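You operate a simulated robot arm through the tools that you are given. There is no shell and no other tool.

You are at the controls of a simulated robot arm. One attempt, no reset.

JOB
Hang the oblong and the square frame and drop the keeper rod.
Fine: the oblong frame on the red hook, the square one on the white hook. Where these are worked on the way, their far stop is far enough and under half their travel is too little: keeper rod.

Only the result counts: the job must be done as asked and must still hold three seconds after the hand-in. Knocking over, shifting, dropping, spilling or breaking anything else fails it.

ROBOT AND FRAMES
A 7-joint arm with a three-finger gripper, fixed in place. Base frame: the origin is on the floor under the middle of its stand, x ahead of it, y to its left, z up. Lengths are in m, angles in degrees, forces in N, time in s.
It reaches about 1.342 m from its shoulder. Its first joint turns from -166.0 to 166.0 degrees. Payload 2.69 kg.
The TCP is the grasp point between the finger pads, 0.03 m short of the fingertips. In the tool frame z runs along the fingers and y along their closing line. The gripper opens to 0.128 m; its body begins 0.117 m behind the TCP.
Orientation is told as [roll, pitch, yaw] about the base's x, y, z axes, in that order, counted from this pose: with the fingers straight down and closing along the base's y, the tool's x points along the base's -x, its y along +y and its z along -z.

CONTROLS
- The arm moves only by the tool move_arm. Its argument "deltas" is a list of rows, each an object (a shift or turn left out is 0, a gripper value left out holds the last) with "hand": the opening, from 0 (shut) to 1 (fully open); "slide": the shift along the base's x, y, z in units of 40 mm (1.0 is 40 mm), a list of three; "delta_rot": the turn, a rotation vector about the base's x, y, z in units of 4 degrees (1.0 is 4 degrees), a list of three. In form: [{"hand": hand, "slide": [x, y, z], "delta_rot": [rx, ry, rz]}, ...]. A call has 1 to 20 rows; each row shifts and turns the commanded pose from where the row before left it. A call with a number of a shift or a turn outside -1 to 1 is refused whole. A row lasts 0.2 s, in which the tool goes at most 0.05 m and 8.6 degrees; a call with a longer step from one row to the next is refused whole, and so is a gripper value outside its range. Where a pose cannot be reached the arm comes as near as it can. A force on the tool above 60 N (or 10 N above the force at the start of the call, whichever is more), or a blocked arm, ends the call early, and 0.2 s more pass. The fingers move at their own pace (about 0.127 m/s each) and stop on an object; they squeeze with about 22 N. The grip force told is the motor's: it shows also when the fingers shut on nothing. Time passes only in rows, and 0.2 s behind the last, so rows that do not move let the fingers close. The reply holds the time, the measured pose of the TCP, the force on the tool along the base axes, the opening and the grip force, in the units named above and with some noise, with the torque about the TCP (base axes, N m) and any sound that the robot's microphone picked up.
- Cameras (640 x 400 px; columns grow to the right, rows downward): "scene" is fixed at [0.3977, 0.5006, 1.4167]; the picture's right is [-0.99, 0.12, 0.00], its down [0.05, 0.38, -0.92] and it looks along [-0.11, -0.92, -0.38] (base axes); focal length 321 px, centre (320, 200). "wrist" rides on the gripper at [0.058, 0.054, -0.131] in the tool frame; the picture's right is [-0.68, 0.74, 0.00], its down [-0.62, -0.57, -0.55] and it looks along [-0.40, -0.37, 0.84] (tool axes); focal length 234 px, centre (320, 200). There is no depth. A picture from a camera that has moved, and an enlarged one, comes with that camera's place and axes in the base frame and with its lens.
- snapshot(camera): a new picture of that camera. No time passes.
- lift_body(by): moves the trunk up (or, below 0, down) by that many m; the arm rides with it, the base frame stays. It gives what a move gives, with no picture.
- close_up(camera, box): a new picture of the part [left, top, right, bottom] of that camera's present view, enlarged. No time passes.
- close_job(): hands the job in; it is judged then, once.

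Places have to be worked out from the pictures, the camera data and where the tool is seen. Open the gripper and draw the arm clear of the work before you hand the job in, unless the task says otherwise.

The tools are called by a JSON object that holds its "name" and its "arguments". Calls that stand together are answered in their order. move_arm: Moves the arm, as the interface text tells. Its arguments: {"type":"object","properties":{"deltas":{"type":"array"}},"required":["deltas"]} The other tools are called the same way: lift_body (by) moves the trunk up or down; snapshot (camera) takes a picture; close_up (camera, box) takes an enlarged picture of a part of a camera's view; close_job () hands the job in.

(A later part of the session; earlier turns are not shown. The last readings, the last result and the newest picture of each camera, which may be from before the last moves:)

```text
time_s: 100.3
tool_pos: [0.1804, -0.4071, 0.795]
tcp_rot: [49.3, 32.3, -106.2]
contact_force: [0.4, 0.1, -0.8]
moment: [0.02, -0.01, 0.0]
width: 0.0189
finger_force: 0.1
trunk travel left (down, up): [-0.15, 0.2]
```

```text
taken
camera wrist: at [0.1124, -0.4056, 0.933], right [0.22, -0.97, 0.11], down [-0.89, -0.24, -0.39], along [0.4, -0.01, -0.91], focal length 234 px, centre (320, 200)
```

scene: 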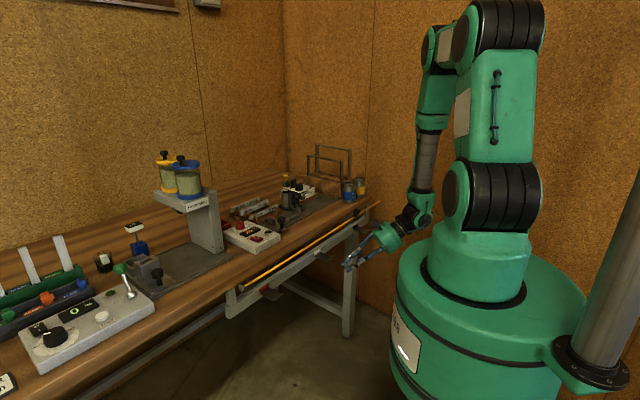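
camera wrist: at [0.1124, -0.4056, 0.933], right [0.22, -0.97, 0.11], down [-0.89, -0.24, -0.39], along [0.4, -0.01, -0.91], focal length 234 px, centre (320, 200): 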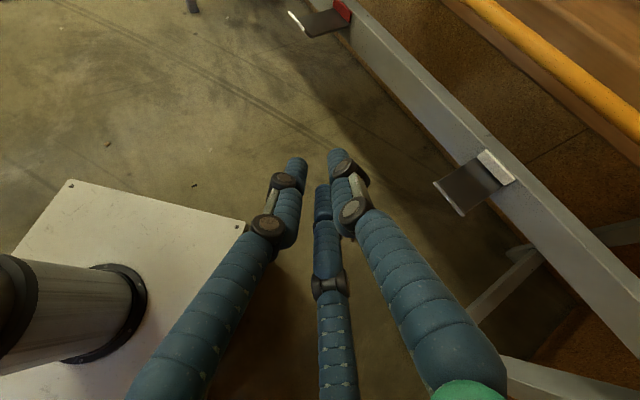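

Reached: the hand gets under the rod line at z≈0.80 in front of the white hook with the arm still comfortable. I correct the orientation to the exact target and creep in to w≈-0.50 to check the clearance to the rod.

{"name": "move_arm", "arguments": {"deltas": [{"slide": [0.42, -0.32, -0.1], "delta_rot": [-0.41, -0.5, 0.45]}, {"slide": [0.42, -0.32, -0.1], "delta_rot": [-0.41, -0.5, 0.45]}, {"slide": [0.42, -0.32, -0.1]}, {"slide": [0.42, -0.32, -0.1]}, {"delta_rot": [0, 0, 0]}]}}

{"name": "snapshot", "arguments": {"camera": "wrist"}}

{"name": "close_up", "arguments": {"camera": "scene", "box": [290, 180, 450, 280]}}

```text
time_s: 101.5
tool_pos: [0.248, -0.458, 0.7804]
tcp_rot: [54.8, 30.0, -100.0]
contact_force: [-0.9, 0.6, 0.4]
moment: [0.02, -0.01, 0.01]
width: 0.0191
finger_force: 0.0
trunk travel left (down, up): [-0.15, 0.2]
```

```text
taken
camera wrist: at [0.1709, -0.4535, 0.9128], right [0.27, -0.95, 0.18], down [-0.84, -0.32, -0.43], along [0.47, -0.04, -0.88], focal length 234 px, centre (320, 200)
```

wrist: 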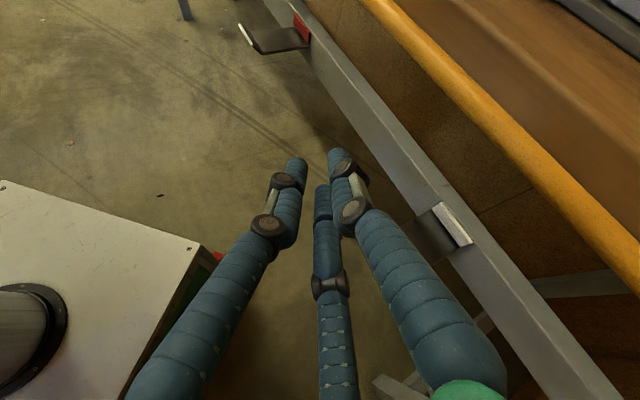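

```text
4.00 times, centred on (370, 230) of scene
camera zoom: at [0.3977, 0.5006, 1.4167], right [-0.99, 0.12, 0.0], down [0.05, 0.38, -0.92], along [-0.11, -0.92, -0.38], focal length 1283 px, centre (120, 80)
```

zoom: 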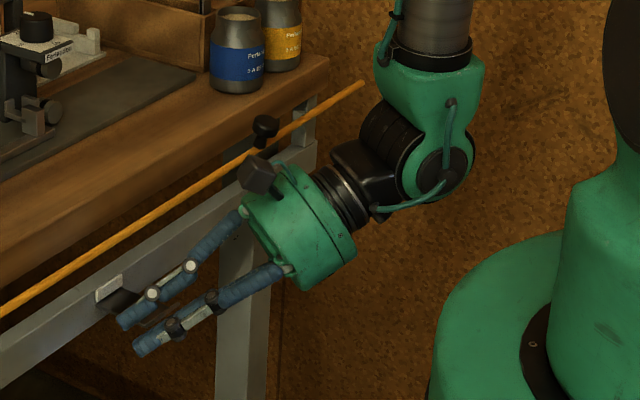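

Hand and camera box are clear of rod and rail here. I creep on to nearly the final hanging position to confirm nothing touches.

{"name": "move_arm", "arguments": {"deltas": [{"slide": [0.24, -0.24, -0.15]}, {"slide": [0.24, -0.24, -0.2]}, {"slide": [0.24, -0.24, -0.22]}, {"delta_rot": [0, 0, 0]}]}}

{"name": "close_up", "arguments": {"camera": "scene", "box": [290, 180, 450, 280]}}

{"name": "snapshot", "arguments": {"camera": "wrist"}}

```text
time_s: 102.5
tool_pos: [0.2775, -0.4874, 0.7578]
tcp_rot: [54.7, 30.0, -99.9]
contact_force: [0.7, 0.2, 0.2]
moment: [0.02, 0.0, 0.02]
width: 0.019
finger_force: 0.0
trunk travel left (down, up): [-0.15, 0.2]
```

```text
4.00 times, centred on (370, 230) of scene
camera zoom: at [0.3977, 0.5006, 1.4167], right [-0.99, 0.12, 0.0], down [0.05, 0.38, -0.92], along [-0.11, -0.92, -0.38], focal length 1283 px, centre (120, 80)
```

zoom: 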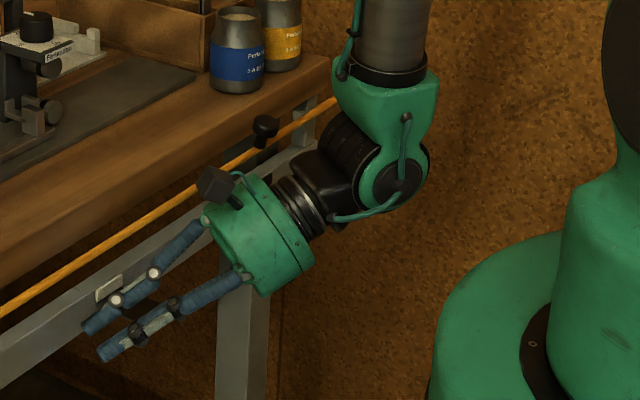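

```text
taken
camera wrist: at [0.1995, -0.4829, 0.8897], right [0.27, -0.95, 0.18], down [-0.84, -0.32, -0.43], along [0.47, -0.04, -0.88], focal length 234 px, centre (320, 200)
```

wrist: 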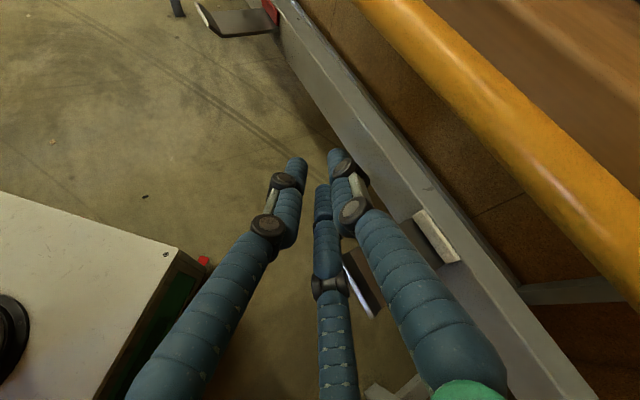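

No contact even at the hanging position, so this way of hanging works for the white hook. I back out and test the same at the red hook.

{"name": "move_arm", "arguments": {"deltas": [{"slide": [-0.5, 0.5, 0.3]}, {"slide": [-0.7, 0.7, 0.2]}, {"slide": [-0.8, 0.8, 0.2]}, {"slide": [0.7, 0.7, 0]}, {"slide": [0.7, 0.7, 0]}, {"slide": [0.7, 0.7, 0]}, {"slide": [0.7, 0.7, 0]}, {"slide": [0.7, 0.7, 0]}, {"slide": [0.7, 0.7, 0]}, {"slide": [0.7, 0.7, 0]}, {"delta_rot": [0, 0, 0]}]}}

{"name": "snapshot", "arguments": {"camera": "scene"}}

```text
time_s: 104.9
tool_pos: [0.3921, -0.2107, 0.7851]
tcp_rot: [54.6, 29.9, -99.9]
contact_force: [0.9, -0.4, -0.7]
moment: [-0.02, -0.03, -0.03]
width: 0.0194
finger_force: 0.0
trunk travel left (down, up): [-0.15, 0.2]
```

```text
taken
```

scene: 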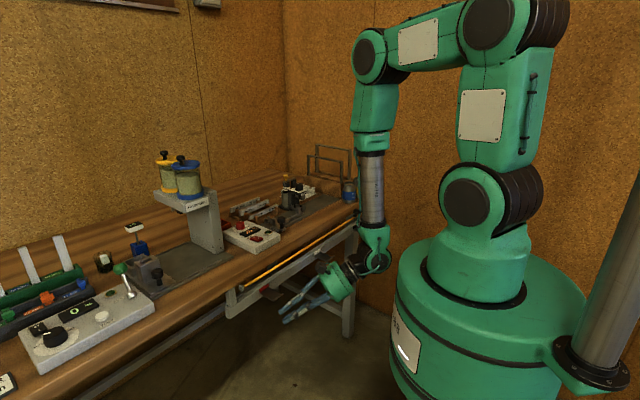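

Red is reachable too. Now I lift the hand away, undo the bench lean, and head for the rack, where I'll take the square frame first with the hand leaning 30° along its top bar.

{"name": "move_arm", "arguments": {"deltas": [{"hand": 0.4, "slide": [-0.2, 0.2, 0.95], "delta_rot": [0.707, 0.707, 0]}, {"slide": [0, 0, 0.97], "delta_rot": [0.707, 0.707, 0]}, {"slide": [0, 0, 0.97], "delta_rot": [0.707, 0.707, 0]}, {"slide": [0, 0, 0.97], "delta_rot": [0.707, 0.707, 0]}, {"slide": [0, 0, 0.97], "delta_rot": [0.707, 0.707, 0]}, {"slide": [0, 0, 0.97], "delta_rot": [0.707, 0.707, 0]}, {"slide": [0, 0, 0.97], "delta_rot": [0.707, 0.707, 0]}, {"slide": [0, 0, 0.97], "delta_rot": [0.707, 0.707, 0]}, {"slide": [0, 0, 0.97], "delta_rot": [0.707, 0.707, 0]}, {"slide": [0, 0, 0.97], "delta_rot": [0.707, 0.707, 0]}, {"slide": [0, 0, 0.97], "delta_rot": [0.707, 0.707, 0]}, {"slide": [0, 0, 0.97], "delta_rot": [0.177, 0.177, 0]}, {"delta_rot": [-0.707, 0.707, 0]}, {"delta_rot": [-0.707, 0.707, 0]}, {"delta_rot": [-0.707, 0.707, 0]}, {"delta_rot": [-0.53, 0.53, 0]}, {"delta_rot": [0, 0, 0]}]}}

```text
time_s: 108.5
tool_pos: [0.3843, -0.2036, 1.2495]
tcp_rot: [0.0, 29.9, -135.0]
contact_force: [-0.3, -0.2, 0.1]
moment: [0.0, 0.02, -0.02]
width: 0.0512
finger_force: 0.0
trunk travel left (down, up): [-0.15, 0.2]
```

{"name": "move_arm", "arguments": {"deltas": [{"slide": [-0.29, -0.777, 0], "delta_rot": [0, 0, -1]}, {"slide": [-0.29, -0.777, 0], "delta_rot": [0, 0, -1]}, {"slide": [-0.29, -0.777, 0], "delta_rot": [0, 0, -1]}, {"slide": [-0.29, -0.777, 0], "delta_rot": [0, 0, -1]}, {"slide": [-0.29, -0.777, 0], "delta_rot": [0, 0, -1]}, {"slide": [-0.29, -0.777, 0], "delta_rot": [0, 0, -1]}, {"slide": [-0.29, -0.777, 0], "delta_rot": [0, 0, -1]}, {"slide": [-0.29, -0.777, 0], "delta_rot": [0, 0, -1]}, {"slide": [-0.29, -0.777, 0], "delta_rot": [0, 0, -1]}, {"slide": [-0.29, -0.777, 0], "delta_rot": [0, 0, -1]}, {"slide": [-0.29, -0.777, 0], "delta_rot": [0, 0, -1]}, {"slide": [-0.29, -0.777, 0], "delta_rot": [0, 0, -1]}, {"slide": [-0.29, -0.777, 0], "delta_rot": [0, 0, -1]}, {"slide": [-0.29, -0.777, 0], "delta_rot": [0, 0, -1]}, {"slide": [-0.29, -0.777, 0], "delta_rot": [0, 0, -1]}, {"slide": [-0.29, -0.777, 0], "delta_rot": [0, 0, -1]}, {"slide": [-0.29, -0.777, 0], "delta_rot": [0, 0, -1]}, {"slide": [-0.29, -0.777, 0], "delta_rot": [0, 0, -1]}, {"slide": [-0.29, -0.777, 0], "delta_rot": [0, 0, -1]}, {"slide": [-0.29, -0.777, 0], "delta_rot": [0, 0, -1]}]}}

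{"name": "snapshot", "arguments": {"camera": "scene"}}

```text
time_s: 112.7
tool_pos: [0.1537, -0.8248, 1.2493]
tcp_rot: [-0.2, 29.9, 144.8]
contact_force: [0.4, 0.3, -0.2]
moment: [0.0, 0.05, 0.03]
width: 0.0508
finger_force: 0.1
trunk travel left (down, up): [-0.15, 0.2]
```

```text
taken
```

scene: 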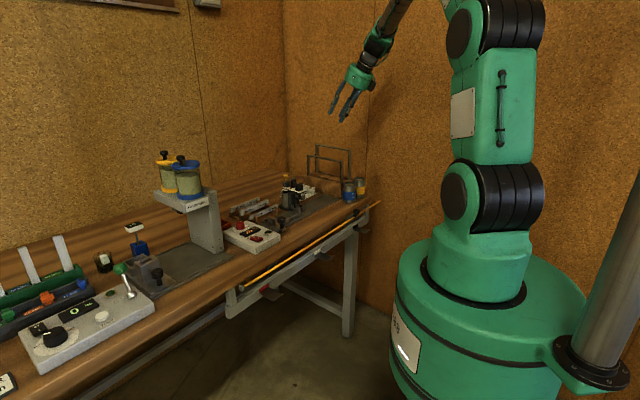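

{"name": "move_arm", "arguments": {"deltas": [{"slide": [-0.3, -0.778, 0], "delta_rot": [0, 0, -0.82]}, {"slide": [-0.3, -0.778, 0], "delta_rot": [0, 0, -0.82]}, {"slide": [-0.3, -0.778, 0], "delta_rot": [0, 0, -0.82]}, {"delta_rot": [0, 0, 0]}]}}

{"name": "snapshot", "arguments": {"camera": "wrist"}}

{"name": "close_up", "arguments": {"camera": "scene", "box": [290, 50, 400, 210]}}

```text
time_s: 113.7
tool_pos: [0.1155, -0.9166, 1.25]
tcp_rot: [0.1, 29.9, 135.1]
contact_force: [0.2, 0.3, -0.7]
moment: [-0.01, 0.01, 0.0]
width: 0.0515
finger_force: 0.1
trunk travel left (down, up): [-0.15, 0.2]
```

```text
taken
camera wrist: at [0.0675, -0.9465, 1.3923], right [-0.94, -0.11, -0.34], down [-0.17, 0.97, 0.17], along [0.31, 0.22, -0.93], focal length 234 px, centre (320, 200)
```

wrist: 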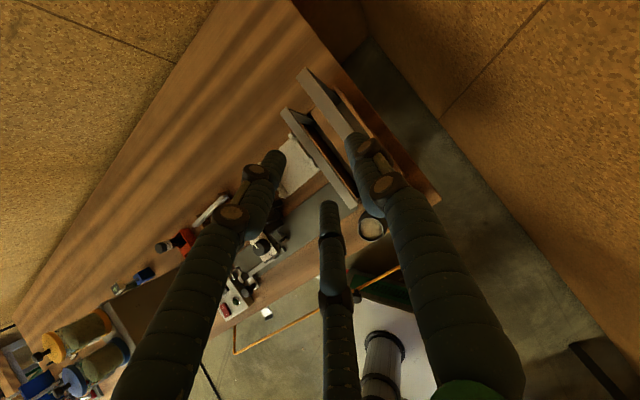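

```text
2.50 times, centred on (345, 130) of scene
camera zoom: at [0.3977, 0.5006, 1.4167], right [-0.99, 0.12, 0.0], down [0.05, 0.38, -0.92], along [-0.11, -0.92, -0.38], focal length 802 px, centre (258, 375)
```

zoom: 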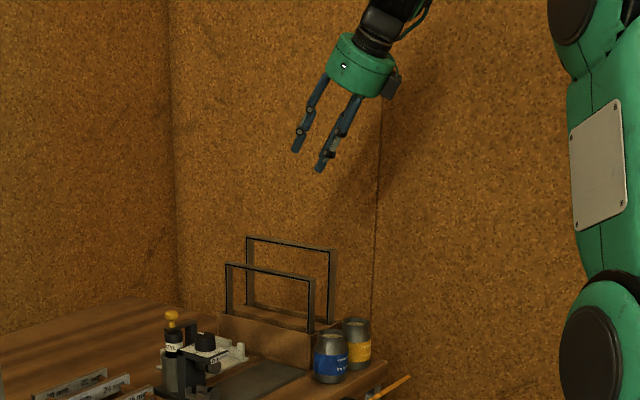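

The hand is above the rack in the planned grasp orientation. I enlarge the wrist view of the frames for an exact fix.

{"name": "close_up", "arguments": {"camera": "wrist", "box": [260, 50, 450, 220]}}

```text
2.35 times, centred on (355, 135) of wrist
camera zoom: at [0.0675, -0.9465, 1.3923], right [-0.94, -0.11, -0.34], down [-0.17, 0.97, 0.17], along [0.31, 0.22, -0.93], focal length 551 px, centre (238, 353)
```

zoom: 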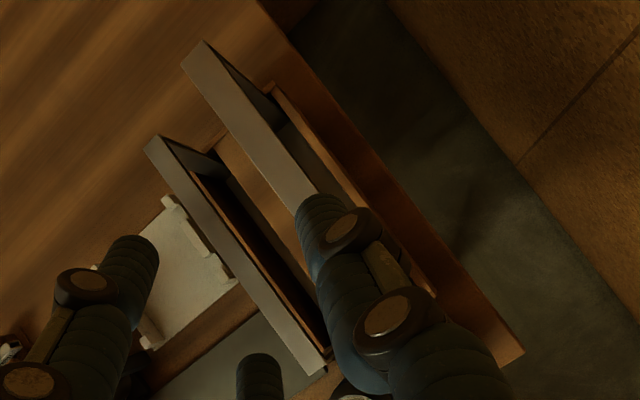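

From this top-down view the square frame's top bar lies at u≈-0.582 (19 mm thick), the oblong's at u≈-0.520; both span w≈-0.71 to -0.90. I shift onto the square frame's bar and descend to just above it.

{"name": "move_arm", "arguments": {"deltas": [{"slide": [0, -0.166, -0.9]}, {"slide": [0.01, -0.166, -0.9]}, {"slide": [0, 0, -0.9]}, {"slide": [0, 0, -0.55]}, {"delta_rot": [0, 0, 0]}]}}

{"name": "snapshot", "arguments": {"camera": "wrist"}}

{"name": "close_up", "arguments": {"camera": "scene", "box": [290, 90, 390, 210]}}

```text
time_s: 114.9
tool_pos: [0.1173, -0.9318, 1.1209]
tcp_rot: [0.0, 29.8, 135.1]
contact_force: [-0.6, 0.7, -0.2]
moment: [0.01, -0.03, 0.04]
width: 0.0511
finger_force: 0.0
trunk travel left (down, up): [-0.15, 0.2]
```

```text
taken
camera wrist: at [0.0682, -0.9589, 1.2631], right [-0.94, -0.11, -0.34], down [-0.17, 0.97, 0.17], along [0.31, 0.22, -0.93], focal length 234 px, centre (320, 200)
```

wrist: 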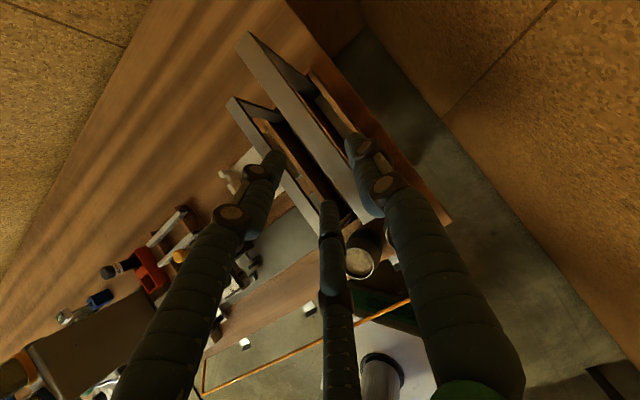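

```text
3.33 times, centred on (340, 150) of scene
camera zoom: at [0.3977, 0.5006, 1.4167], right [-0.99, 0.12, 0.0], down [0.05, 0.38, -0.92], along [-0.11, -0.92, -0.38], focal length 1070 px, centre (253, 367)
```

zoom: 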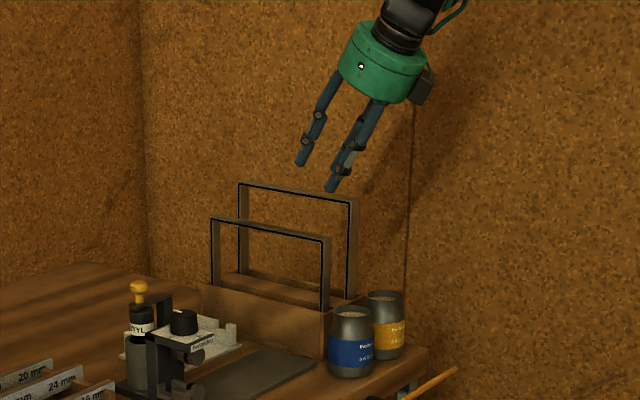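

{"name": "close_up", "arguments": {"camera": "wrist", "box": [220, 20, 420, 240]}}

```text
1.82 times, centred on (320, 130) of wrist
camera zoom: at [0.0682, -0.9589, 1.2631], right [-0.94, -0.11, -0.34], down [-0.17, 0.97, 0.17], along [0.31, 0.22, -0.93], focal length 426 px, centre (320, 327)
```

zoom: 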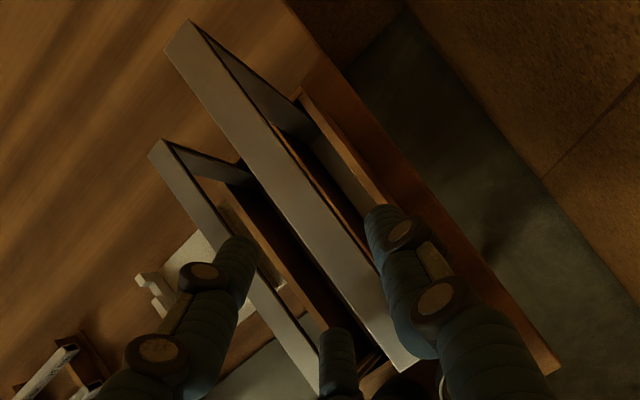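

The bar sits well centred between thumb and fingers (u -0.571…-0.591, top z≈1.063). I descend onto it and close.

{"name": "move_arm", "arguments": {"deltas": [{"slide": [-0.08, 0.08, -0.5]}, {"slide": [-0.08, 0.08, -0.5]}, {"slide": [0, 0, -0.43]}, {"delta_rot": [0, 0, 0]}]}}

{"name": "close_up", "arguments": {"camera": "wrist", "box": [220, 20, 420, 240]}}

{"name": "close_up", "arguments": {"camera": "scene", "box": [300, 110, 380, 200]}}

```text
time_s: 115.9
tool_pos: [0.1097, -0.9251, 1.0621]
tcp_rot: [0.1, 29.8, 135.1]
contact_force: [0.3, -0.7, -0.1]
moment: [-0.01, 0.0, 0.02]
width: 0.0513
finger_force: 0.0
trunk travel left (down, up): [-0.15, 0.2]
```

```text
1.82 times, centred on (320, 130) of wrist
camera zoom: at [0.0618, -0.9533, 1.2047], right [-0.94, -0.11, -0.34], down [-0.17, 0.97, 0.17], along [0.31, 0.22, -0.93], focal length 426 px, centre (320, 327)
```

zoom: 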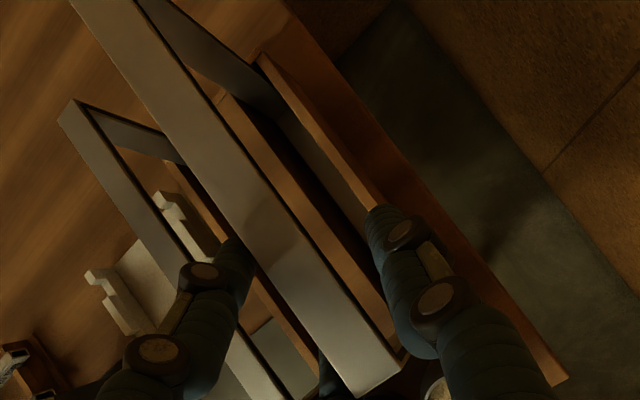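

```text
4.44 times, centred on (340, 155) of scene
camera zoom: at [0.3977, 0.5006, 1.4167], right [-0.99, 0.12, 0.0], down [0.05, 0.38, -0.92], along [-0.11, -0.92, -0.38], focal length 1426 px, centre (231, 400)
```

zoom: 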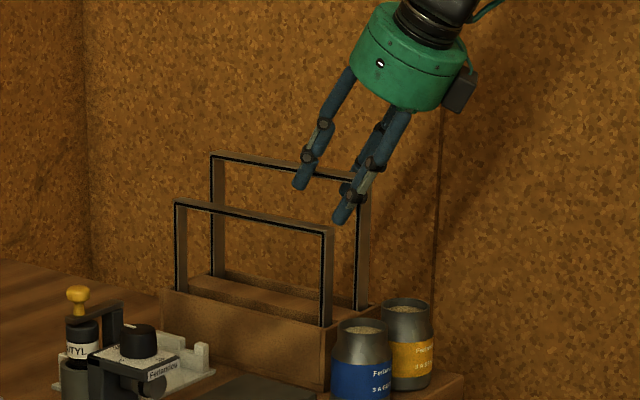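

The bar is astride between the fingers at the right depth. I close the grip.

{"name": "move_arm", "arguments": {"deltas": [{"hand": 0}, {"hand": 0}, {"hand": 0}, {"hand": 0}]}}

{"name": "close_up", "arguments": {"camera": "wrist", "box": [220, 20, 420, 240]}}

{"name": "close_up", "arguments": {"camera": "scene", "box": [300, 110, 380, 200]}}

```text
time_s: 116.9
tool_pos: [0.1095, -0.9251, 1.0627]
tcp_rot: [0.1, 29.8, 135.2]
contact_force: [-0.7, -0.6, -0.4]
moment: [-0.09, -0.06, 0.01]
width: 0.0294
finger_force: 21.8
trunk travel left (down, up): [-0.15, 0.2]
```

```text
1.82 times, centred on (320, 130) of wrist
camera zoom: at [0.0619, -0.9531, 1.205], right [-0.94, -0.11, -0.34], down [-0.17, 0.97, 0.17], along [0.31, 0.22, -0.93], focal length 426 px, centre (320, 327)
```

zoom: 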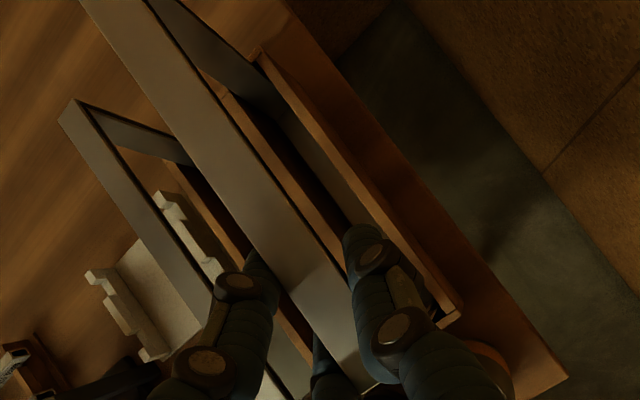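

```text
4.44 times, centred on (340, 155) of scene
camera zoom: at [0.3977, 0.5006, 1.4167], right [-0.99, 0.12, 0.0], down [0.05, 0.38, -0.92], along [-0.11, -0.92, -0.38], focal length 1426 px, centre (231, 400)
```

zoom: 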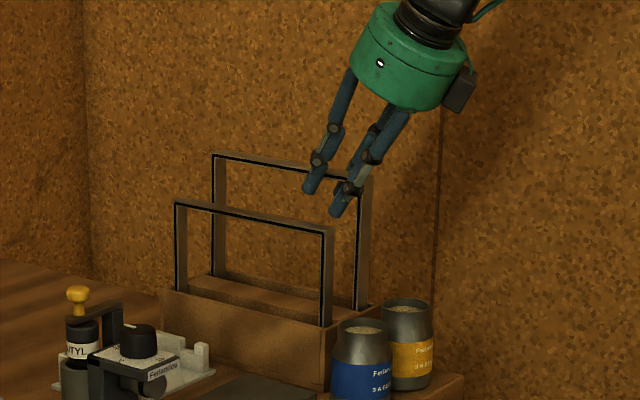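

Firm grip (width 29 mm on the three-jaw scale, no side force). I lift straight up slowly.

{"name": "move_arm", "arguments": {"deltas": [{"slide": [0, 0, 0.25]}, {"slide": [0, 0, 0.5]}, {"slide": [0, 0, 0.5]}, {"delta_rot": [0, 0, 0]}]}}

{"name": "close_up", "arguments": {"camera": "scene", "box": [300, 90, 380, 200]}}

```text
time_s: 117.9
tool_pos: [0.1099, -0.9247, 1.1127]
tcp_rot: [-0.1, 29.7, 135.1]
contact_force: [-0.2, 0.6, -0.9]
moment: [0.03, 0.0, 0.02]
width: 0.0291
finger_force: 22.3
trunk travel left (down, up): [-0.15, 0.2]
```

```text
3.64 times, centred on (340, 145) of scene
camera zoom: at [0.3977, 0.5006, 1.4167], right [-0.99, 0.12, 0.0], down [0.05, 0.38, -0.92], along [-0.11, -0.92, -0.38], focal length 1167 px, centre (247, 400)
```

zoom: 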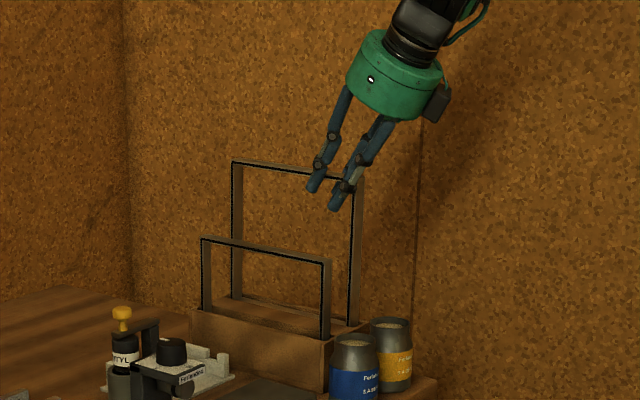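

The frame comes up level and is light. I continue up until its lower bar clears the other frame.

{"name": "move_arm", "arguments": {"deltas": [{"slide": [0, 0, 0.7]}, {"slide": [0, 0, 0.7]}, {"slide": [0, 0, 0.7]}, {"slide": [0, 0, 0.7]}, {"slide": [0, 0, 0.7]}, {"slide": [0, 0, 0.7]}, {"slide": [0, 0, 0.7]}, {"delta_rot": [0, 0, 0]}]}}

{"name": "snapshot", "arguments": {"camera": "scene"}}

{"name": "snapshot", "arguments": {"camera": "wrist"}}

```text
time_s: 119.7
tool_pos: [0.1102, -0.9258, 1.3102]
tcp_rot: [0.1, 29.8, 135.0]
contact_force: [0.5, 0.1, -1.1]
moment: [0.02, 0.03, -0.01]
width: 0.0289
finger_force: 22.3
trunk travel left (down, up): [-0.15, 0.2]
```

```text
taken
```

scene: 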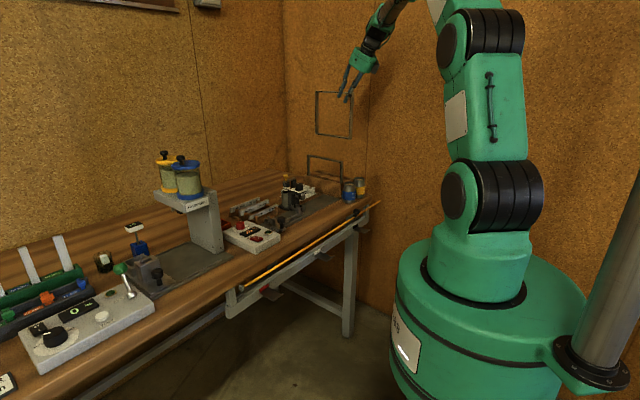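

```text
taken
camera wrist: at [0.062, -0.9538, 1.4524], right [-0.94, -0.11, -0.34], down [-0.17, 0.97, 0.17], along [0.31, 0.22, -0.93], focal length 234 px, centre (320, 200)
```

wrist: 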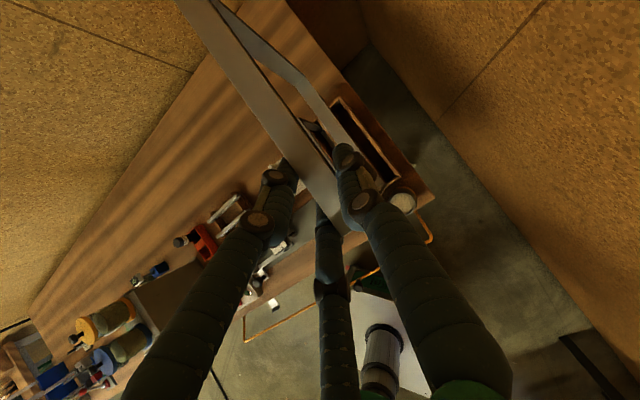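

The square frame is out cleanly. I turn it 90° (bar along the rail) while carrying it high out to the front of the bench.

{"name": "move_arm", "arguments": {"deltas": [{"slide": [-0.01, 0.47, 0], "delta_rot": [0, 0, 1]}, {"slide": [-0.01, 0.47, 0], "delta_rot": [0, 0, 1]}, {"slide": [-0.01, 0.47, 0], "delta_rot": [0, 0, 1]}, {"slide": [-0.01, 0.47, 0], "delta_rot": [0, 0, 1]}, {"slide": [-0.01, 0.47, 0], "delta_rot": [0, 0, 1]}, {"slide": [-0.01, 0.47, 0], "delta_rot": [0, 0, 1]}, {"slide": [-0.01, 0.47, 0], "delta_rot": [0, 0, 1]}, {"slide": [-0.01, 0.47, 0], "delta_rot": [0, 0, 1]}, {"slide": [-0.01, 0.47, 0], "delta_rot": [0, 0, 1]}, {"slide": [-0.01, 0.47, 0], "delta_rot": [0, 0, 1]}, {"slide": [-0.01, 0.47, 0], "delta_rot": [0, 0, 1]}, {"slide": [-0.01, 0.47, 0], "delta_rot": [0, 0, 1]}, {"slide": [-0.01, 0.47, 0], "delta_rot": [0, 0, 1]}, {"slide": [-0.01, 0.47, 0], "delta_rot": [0, 0, 1]}, {"slide": [-0.01, 0.47, 0], "delta_rot": [0, 0, 1]}, {"slide": [-0.01, 0.47, 0], "delta_rot": [0, 0, 1]}, {"slide": [-0.01, 0.47, 0], "delta_rot": [0, 0, 1]}, {"slide": [-0.01, 0.47, 0], "delta_rot": [0, 0, 1]}, {"slide": [-0.01, 0.47, 0], "delta_rot": [0, 0, 1]}, {"slide": [-0.01, 0.47, 0], "delta_rot": [0, 0, 1]}]}}

{"name": "snapshot", "arguments": {"camera": "scene"}}

```text
time_s: 123.9
tool_pos: [0.1022, -0.5498, 1.309]
tcp_rot: [0.0, 29.8, -144.9]
contact_force: [0.7, 0.2, -0.6]
moment: [-0.02, 0.03, 0.01]
width: 0.0294
finger_force: 21.4
trunk travel left (down, up): [-0.15, 0.2]
```

```text
taken
```

scene: 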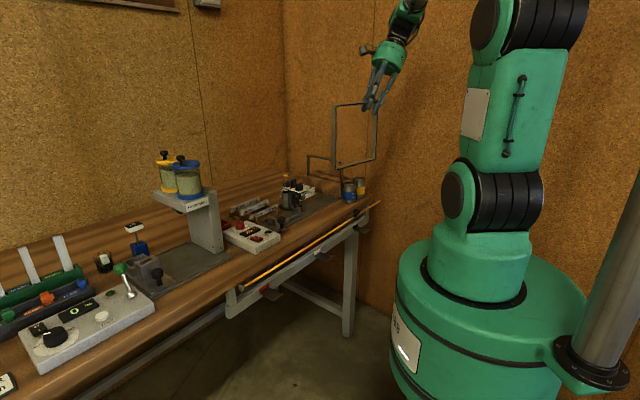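

{"name": "move_arm", "arguments": {"deltas": [{"slide": [-0.1, 0.6, 0], "delta_rot": [0, 0, 0.83]}, {"slide": [-0.1, 0.6, 0], "delta_rot": [0, 0, 0.83]}, {"slide": [-0.15, 0.6, 0], "delta_rot": [0, 0, 0.83]}, {"slide": [0, 0, -0.9]}, {"slide": [0, 0, -0.9]}, {"slide": [0, 0, -0.9]}, {"slide": [0, 0, -0.9]}, {"slide": [0, 0, -0.9]}, {"slide": [0, 0, -0.9]}, {"slide": [0, 0, -0.9]}, {"slide": [0, 0, -0.9]}, {"delta_rot": [0, 0, 0]}]}}

{"name": "snapshot", "arguments": {"camera": "scene"}}

```text
time_s: 126.5
tool_pos: [0.0879, -0.4771, 1.0199]
tcp_rot: [-0.1, 29.9, -135.0]
contact_force: [1.0, -1.2, -0.9]
moment: [0.02, 0.02, 0.02]
width: 0.0293
finger_force: 22.1
trunk travel left (down, up): [-0.15, 0.2]
```

```text
taken
```

scene: 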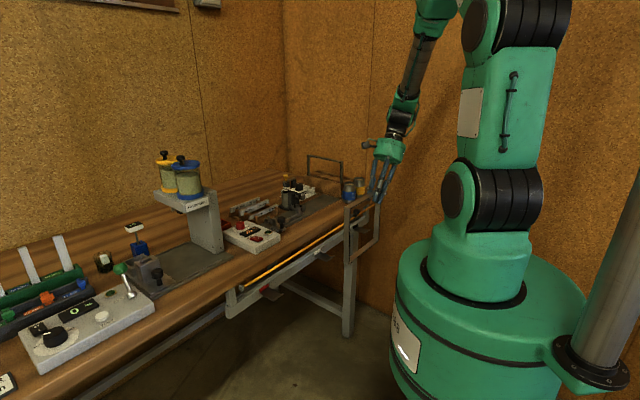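

The frame hangs upright in front of the rail. I go down to z≈0.80 and check.

{"name": "move_arm", "arguments": {"deltas": [{"slide": [0, 0, -0.9]}, {"slide": [0, 0, -0.9]}, {"slide": [0, 0, -0.9]}, {"slide": [0, 0, -0.9]}, {"slide": [0, 0, -0.9]}, {"slide": [0, 0, -0.9]}, {"delta_rot": [0, 0, 0]}]}}

{"name": "snapshot", "arguments": {"camera": "scene"}}

{"name": "snapshot", "arguments": {"camera": "wrist"}}

```text
time_s: 128.1
tool_pos: [0.0883, -0.4774, 0.8044]
tcp_rot: [0.0, 29.9, -135.0]
contact_force: [-0.2, -0.5, -1.1]
moment: [0.02, 0.01, 0.01]
width: 0.029
finger_force: 21.9
trunk travel left (down, up): [-0.15, 0.2]
```

```text
taken
```

scene: 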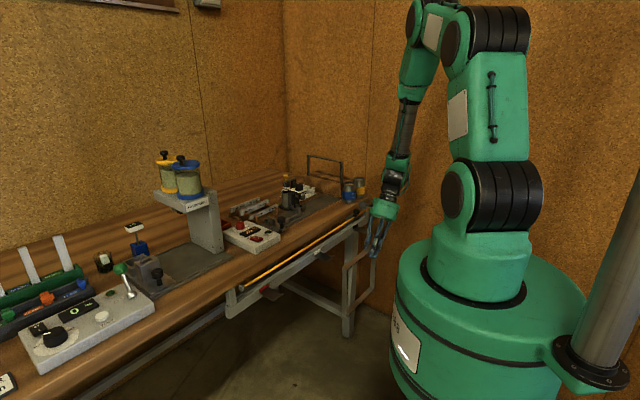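

```text
taken
camera wrist: at [0.116, -0.5252, 0.9467], right [0.11, -0.94, -0.34], down [-0.97, -0.17, 0.17], along [-0.22, 0.31, -0.93], focal length 234 px, centre (320, 200)
```

wrist: 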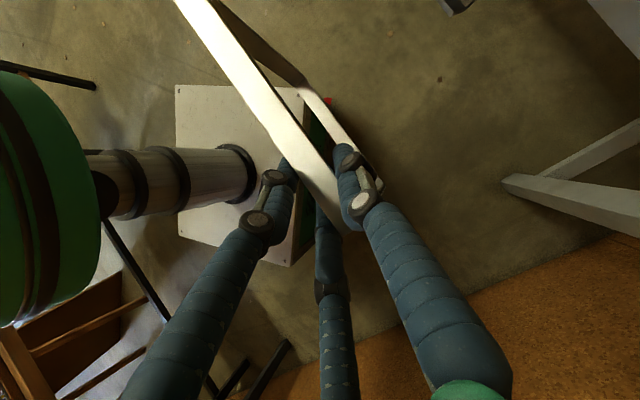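

Good. I enlarge the wrist view to measure exactly where the bar sits in the grip before feeding it in.

{"name": "close_up", "arguments": {"camera": "wrist", "box": [170, 0, 400, 250]}}

```text
1.60 times, centred on (285, 125) of wrist
camera zoom: at [0.116, -0.5252, 0.9467], right [0.11, -0.94, -0.34], down [-0.97, -0.17, 0.17], along [-0.22, 0.31, -0.93], focal length 375 px, centre (376, 320)
```

zoom: 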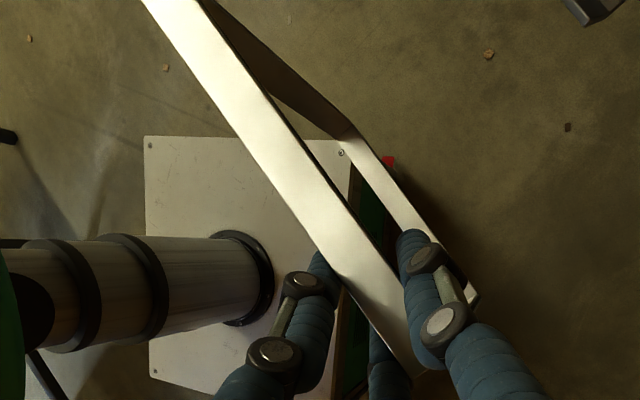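

The bar sits as planned in the grip (6 mm toward the thumb, its end 33 mm from the grip). Now I lean the hand 40° toward the bench, which swings the frame's lower edge in under the rail.

{"name": "move_arm", "arguments": {"deltas": [{"delta_rot": [-0.707, -0.707, 0]}, {"delta_rot": [-0.707, -0.707, 0]}, {"delta_rot": [-0.707, -0.707, 0]}, {"delta_rot": [-0.707, -0.707, 0]}, {"delta_rot": [-0.707, -0.707, 0]}, {"delta_rot": [-0.707, -0.707, 0]}, {"delta_rot": [-0.707, -0.707, 0]}, {"delta_rot": [-0.707, -0.707, 0]}, {"delta_rot": [-0.707, -0.707, 0]}, {"delta_rot": [-0.707, -0.707, 0]}, {"delta_rot": [0, 0, 0]}]}}

{"name": "snapshot", "arguments": {"camera": "scene"}}

{"name": "snapshot", "arguments": {"camera": "wrist"}}

```text
time_s: 130.5
tool_pos: [0.0886, -0.4772, 0.8048]
tcp_rot: [44.1, 22.4, -114.7]
contact_force: [-0.8, 0.5, -0.7]
moment: [-0.04, 0.06, 0.01]
width: 0.0291
finger_force: 22.5
trunk travel left (down, up): [-0.15, 0.2]
```

```text
taken
```

scene: 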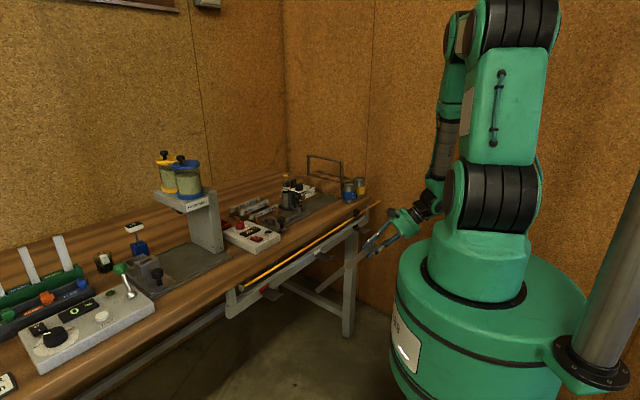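

```text
taken
camera wrist: at [0.0419, -0.4513, 0.9487], right [0.14, -0.97, 0.22], down [-0.95, -0.19, -0.23], along [0.27, -0.17, -0.95], focal length 234 px, centre (320, 200)
```

wrist: 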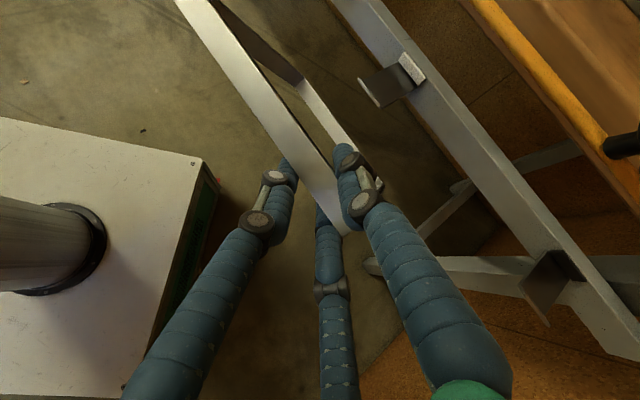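

The frame is now tilted 40° with its lower edge under the rail, nothing touched. I measure the white hook in this view for the final alignment along the rail.

{"name": "close_up", "arguments": {"camera": "wrist", "box": [330, 30, 450, 130]}}

{"name": "close_up", "arguments": {"camera": "scene", "box": [280, 190, 440, 300]}}

```text
4.00 times, centred on (390, 80) of wrist
camera zoom: at [0.0419, -0.4513, 0.9487], right [0.14, -0.97, 0.22], down [-0.95, -0.19, -0.23], along [0.27, -0.17, -0.95], focal length 937 px, centre (40, 680)
```

zoom: 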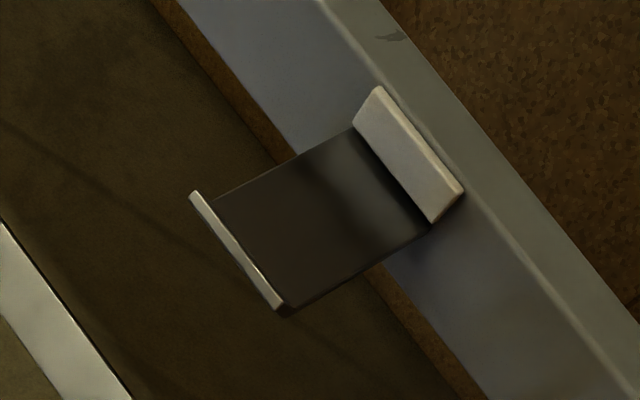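

```text
3.64 times, centred on (360, 245) of scene
camera zoom: at [0.3977, 0.5006, 1.4167], right [-0.99, 0.12, 0.0], down [0.05, 0.38, -0.92], along [-0.11, -0.92, -0.38], focal length 1167 px, centre (174, 36)
```

zoom: 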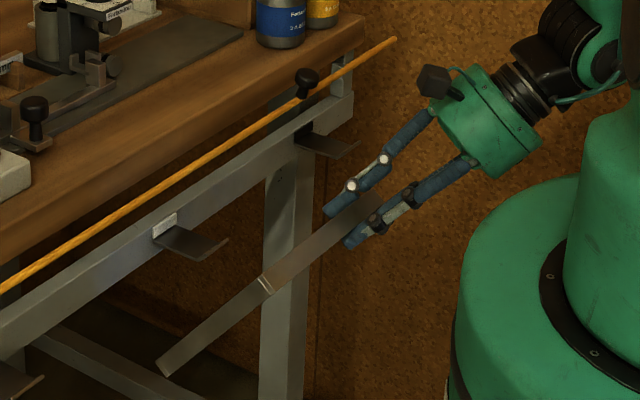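

Hook confirmed: lip at w≈-0.5345, u from -0.229 to -0.188 (centre -0.209); raised rod at about (-0.520, 0.871). I add 3° of lean for rod clearance and move in to w≈-0.50 with the bar above the lip.

{"name": "move_arm", "arguments": {"deltas": [{"delta_rot": [-0.53, -0.53, 0]}, {"slide": [0.563, -0.54, -0.143]}, {"slide": [0.563, -0.54, -0.143]}, {"slide": [0.563, -0.54, -0.143]}, {"delta_rot": [0, 0, 0]}]}}

{"name": "close_up", "arguments": {"camera": "scene", "box": [270, 190, 430, 300]}}

{"name": "snapshot", "arguments": {"camera": "wrist"}}

```text
time_s: 131.7
tool_pos: [0.1554, -0.5414, 0.787]
tcp_rot: [47.0, 21.3, -113.5]
contact_force: [0.1, -0.1, -1.4]
moment: [0.02, 0.08, 0.0]
width: 0.029
finger_force: 21.9
trunk travel left (down, up): [-0.15, 0.2]
```

```text
3.64 times, centred on (350, 245) of scene
camera zoom: at [0.3977, 0.5006, 1.4167], right [-0.99, 0.12, 0.0], down [0.05, 0.38, -0.92], along [-0.11, -0.92, -0.38], focal length 1167 px, centre (211, 36)
```

zoom: 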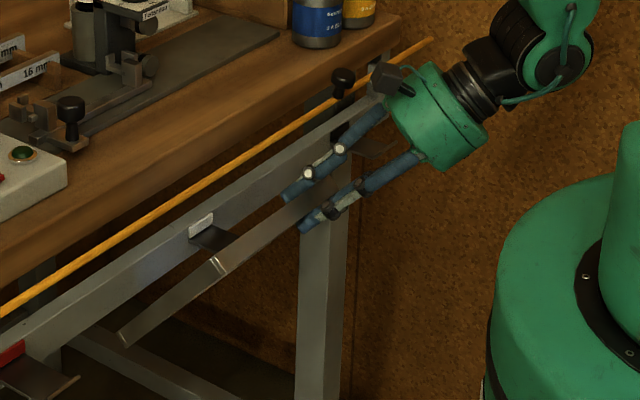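

```text
taken
camera wrist: at [0.105, -0.5113, 0.9287], right [0.13, -0.96, 0.26], down [-0.94, -0.2, -0.26], along [0.3, -0.21, -0.93], focal length 234 px, centre (320, 200)
```

wrist: 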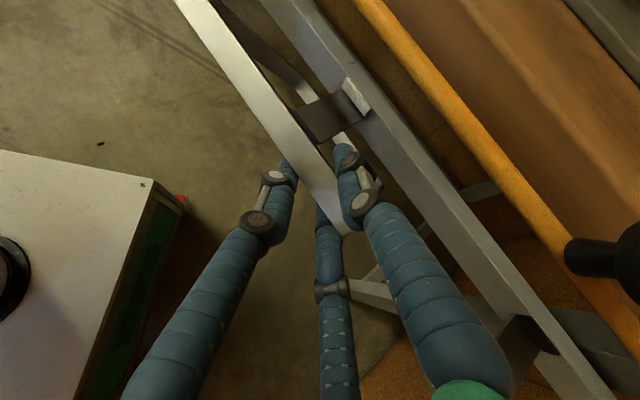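

The hook plate is passing through the frame's opening as intended. I continue diagonally in and down, bar just clearing the lip.

{"name": "move_arm", "arguments": {"deltas": [{"slide": [0.165, -0.165, -0.13]}, {"slide": [0.165, -0.165, -0.13]}, {"slide": [0.165, -0.165, -0.13]}, {"slide": [0.165, -0.165, -0.14]}, {"delta_rot": [0, 0, 0]}]}}

{"name": "snapshot", "arguments": {"camera": "wrist"}}

{"name": "close_up", "arguments": {"camera": "scene", "box": [280, 195, 400, 285]}}

```text
time_s: 132.9
tool_pos: [0.1844, -0.5693, 0.7665]
tcp_rot: [47.0, 21.3, -113.6]
contact_force: [-0.3, 0.7, -0.9]
moment: [-0.01, 0.06, -0.01]
width: 0.029
finger_force: 22.2
trunk travel left (down, up): [-0.15, 0.2]
```

```text
taken
camera wrist: at [0.1313, -0.5374, 0.9074], right [0.13, -0.96, 0.26], down [-0.94, -0.2, -0.26], along [0.3, -0.21, -0.93], focal length 234 px, centre (320, 200)
```

wrist: 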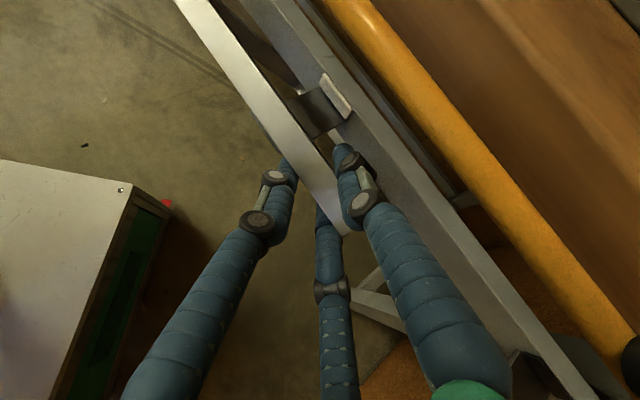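

```text
4.44 times, centred on (340, 240) of scene
camera zoom: at [0.3977, 0.5006, 1.4167], right [-0.99, 0.12, 0.0], down [0.05, 0.38, -0.92], along [-0.11, -0.92, -0.38], focal length 1426 px, centre (231, 22)
```

zoom: 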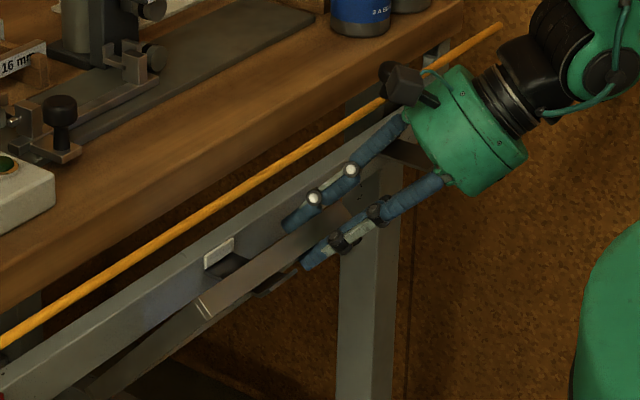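

Bar is just above and inside the lip edge, no contact. I go further in and then down toward the plate.

{"name": "move_arm", "arguments": {"deltas": [{"slide": [0.09, -0.09, -0.11]}, {"slide": [0.09, -0.09, -0.11]}, {"slide": [0.06, -0.06, -0.14]}, {"slide": [0.02, -0.02, -0.14]}, {"delta_rot": [0, 0, 0]}]}}

{"name": "close_up", "arguments": {"camera": "wrist", "box": [230, 40, 430, 200]}}

{"name": "close_up", "arguments": {"camera": "scene", "box": [290, 210, 380, 280]}}

```text
time_s: 134.1
tool_pos: [0.1921, -0.5779, 0.7456]
tcp_rot: [47.1, 21.3, -113.6]
contact_force: [-0.7, -0.1, -0.2]
moment: [-0.03, 0.08, 0.02]
width: 0.0291
finger_force: 21.7
trunk travel left (down, up): [-0.15, 0.2]
```

```text
2.50 times, centred on (330, 120) of wrist
camera zoom: at [0.1411, -0.5476, 0.8873], right [0.13, -0.96, 0.26], down [-0.94, -0.2, -0.26], along [0.3, -0.21, -0.93], focal length 585 px, centre (295, 400)
```

zoom: 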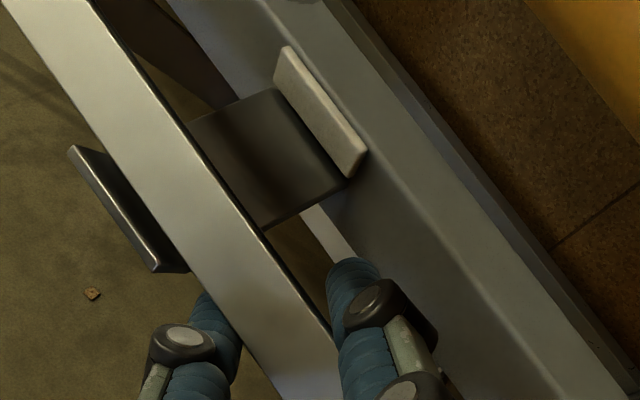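

```text
5.71 times, centred on (335, 245) of scene
camera zoom: at [0.3977, 0.5006, 1.4167], right [-0.99, 0.12, 0.0], down [0.05, 0.38, -0.92], along [-0.11, -0.92, -0.38], focal length 1834 px, centre (234, -57)
```

zoom: 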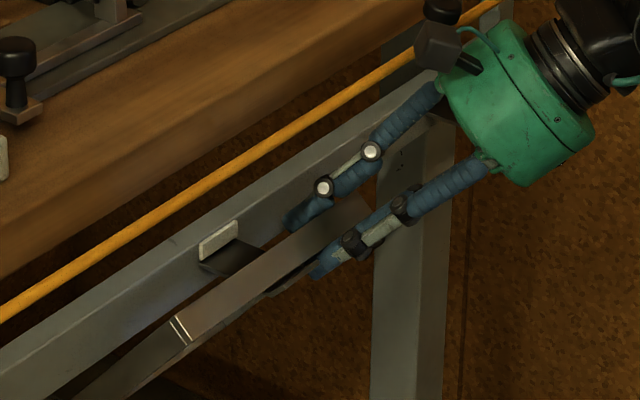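

The wrist view shows the bar lying over the plate with the lip outside it. I lower the last few millimetres until it rests.

{"name": "move_arm", "arguments": {"deltas": [{"slide": [0, 0, -0.06]}, {"slide": [0, 0, -0.05]}, {"delta_rot": [0, 0, 0]}]}}

```text
time_s: 134.9
tool_pos: [0.1922, -0.5785, 0.742]
tcp_rot: [47.0, 21.2, -113.6]
contact_force: [0.5, -1.3, 3.3]
moment: [0.11, -0.04, -0.05]
width: 0.0293
finger_force: 21.5
trunk travel left (down, up): [-0.15, 0.2]
```

Contact felt (about 3 N), so the bar rests on the plate. I open the fingers just a few millimetres, keeping clear of the rod, and look.

{"name": "move_arm", "arguments": {"deltas": [{"hand": 0.25}, {"hand": 0.27}, {"hand": 0.27}]}}

{"name": "close_up", "arguments": {"camera": "wrist", "box": [230, 40, 430, 200]}}

{"name": "close_up", "arguments": {"camera": "scene", "box": [280, 200, 390, 300]}}

```text
time_s: 135.7
tool_pos: [0.1921, -0.5794, 0.7413]
tcp_rot: [47.0, 21.3, -113.6]
contact_force: [-0.4, 0.0, 0.3]
moment: [0.01, -0.04, 0.02]
width: 0.0348
finger_force: 0.1
trunk travel left (down, up): [-0.15, 0.2]
```

```text
2.50 times, centred on (330, 120) of wrist
camera zoom: at [0.1411, -0.5474, 0.8829], right [0.13, -0.96, 0.26], down [-0.94, -0.2, -0.26], along [0.3, -0.21, -0.93], focal length 585 px, centre (295, 400)
```

zoom: 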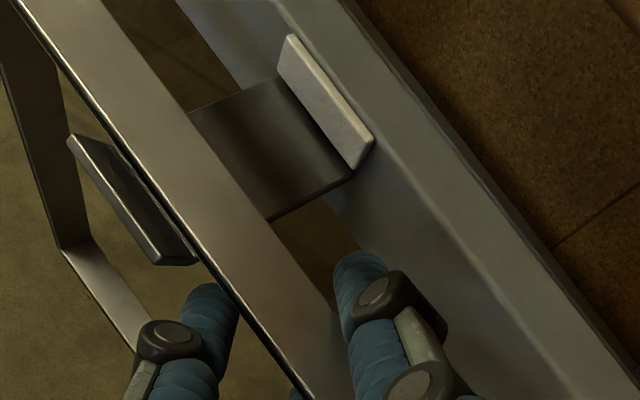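

```text
4.00 times, centred on (335, 250) of scene
camera zoom: at [0.3977, 0.5006, 1.4167], right [-0.99, 0.12, 0.0], down [0.05, 0.38, -0.92], along [-0.11, -0.92, -0.38], focal length 1283 px, centre (260, 0)
```

zoom: 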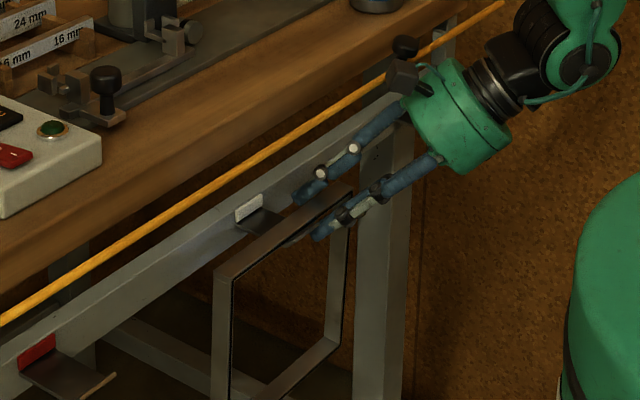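

The frame swung down and hangs flat on the white hook's plate. I withdraw the hand straight back along its own axis so neither frame nor rod is touched.

{"name": "move_arm", "arguments": {"deltas": [{"slide": [-0.145, 0.012, 0.119]}, {"slide": [-0.145, 0.012, 0.119]}, {"slide": [-0.29, 0.024, 0.238]}, {"slide": [-0.29, 0.024, 0.238]}, {"delta_rot": [0, 0, 0]}]}}

{"name": "snapshot", "arguments": {"camera": "wrist"}}

{"name": "close_up", "arguments": {"camera": "scene", "box": [270, 190, 410, 310]}}

```text
time_s: 136.9
tool_pos: [0.1575, -0.5756, 0.7724]
tcp_rot: [47.1, 21.2, -113.5]
contact_force: [-0.4, 0.4, 0.0]
moment: [-0.01, 0.0, 0.01]
width: 0.0344
finger_force: 0.1
trunk travel left (down, up): [-0.15, 0.2]
```

```text
taken
camera wrist: at [0.1062, -0.5445, 0.9117], right [0.13, -0.96, 0.26], down [-0.94, -0.2, -0.26], along [0.3, -0.21, -0.93], focal length 234 px, centre (320, 200)
```

wrist: 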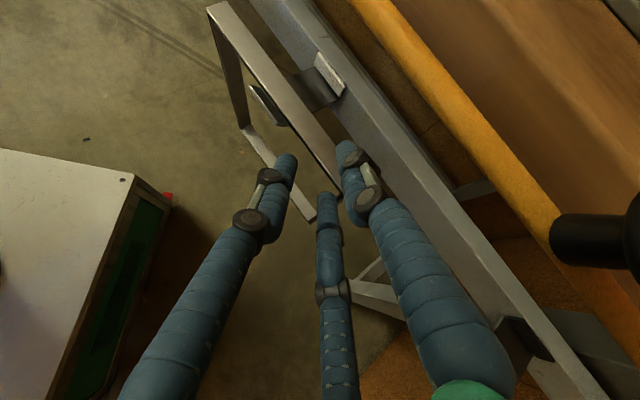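

```text
3.33 times, centred on (340, 250) of scene
camera zoom: at [0.3977, 0.5006, 1.4167], right [-0.99, 0.12, 0.0], down [0.05, 0.38, -0.92], along [-0.11, -0.92, -0.38], focal length 1070 px, centre (253, 33)
```

zoom: 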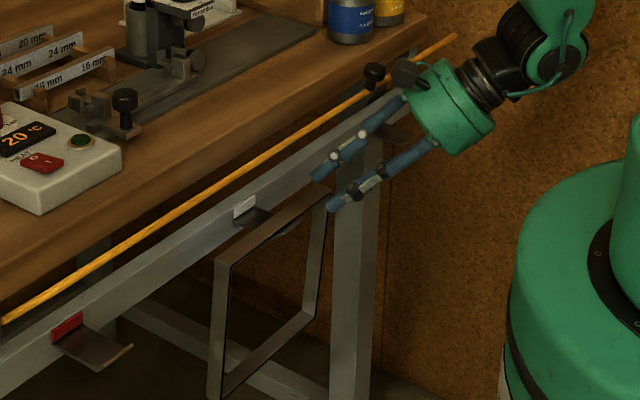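

The square frame hangs steadily on the white hook. I move the hand out, straighten the bench lean while rising, and head back to the rack for the oblong frame.

{"name": "move_arm", "arguments": {"deltas": [{"slide": [-0.5, 0.5, 0.15]}, {"slide": [-0.7, 0.7, 0.1]}, {"slide": [-0.7, 0.7, 0]}, {"hand": 0.4, "slide": [-0.1, 0.1, 0.97], "delta_rot": [0.707, 0.707, 0]}, {"slide": [0, 0, 0.97], "delta_rot": [0.707, 0.707, 0]}, {"slide": [0, 0, 0.97], "delta_rot": [0.707, 0.707, 0]}, {"slide": [0, 0, 0.97], "delta_rot": [0.707, 0.707, 0]}, {"slide": [0, 0, 0.97], "delta_rot": [0.707, 0.707, 0]}, {"slide": [0, 0, 0.97], "delta_rot": [0.707, 0.707, 0]}, {"slide": [0, 0, 0.97], "delta_rot": [0.707, 0.707, 0]}, {"slide": [0, 0, 0.97], "delta_rot": [0.707, 0.707, 0]}, {"slide": [0, 0, 0.97], "delta_rot": [0.707, 0.707, 0]}, {"slide": [0, 0, 0.97], "delta_rot": [0.707, 0.707, 0]}, {"slide": [0, 0, 0.97], "delta_rot": [0.53, 0.53, 0]}, {"delta_rot": [0, 0, 0]}]}}

{"name": "snapshot", "arguments": {"camera": "scene"}}

```text
time_s: 140.1
tool_pos: [0.0766, -0.4951, 1.2093]
tcp_rot: [-0.1, 29.7, -135.1]
contact_force: [0.0, -0.2, 0.1]
moment: [0.0, -0.02, -0.01]
width: 0.0512
finger_force: 0.0
trunk travel left (down, up): [-0.15, 0.2]
```

```text
taken
```

scene: 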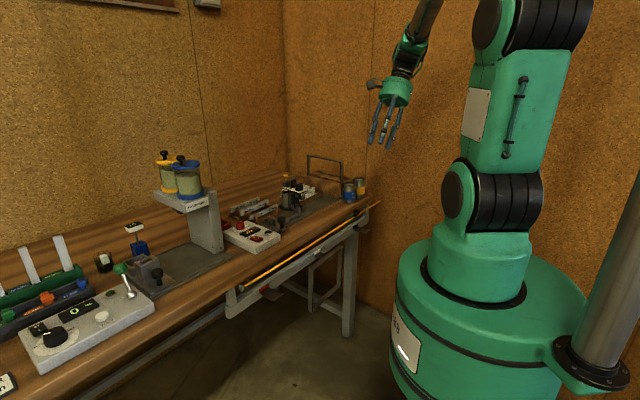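

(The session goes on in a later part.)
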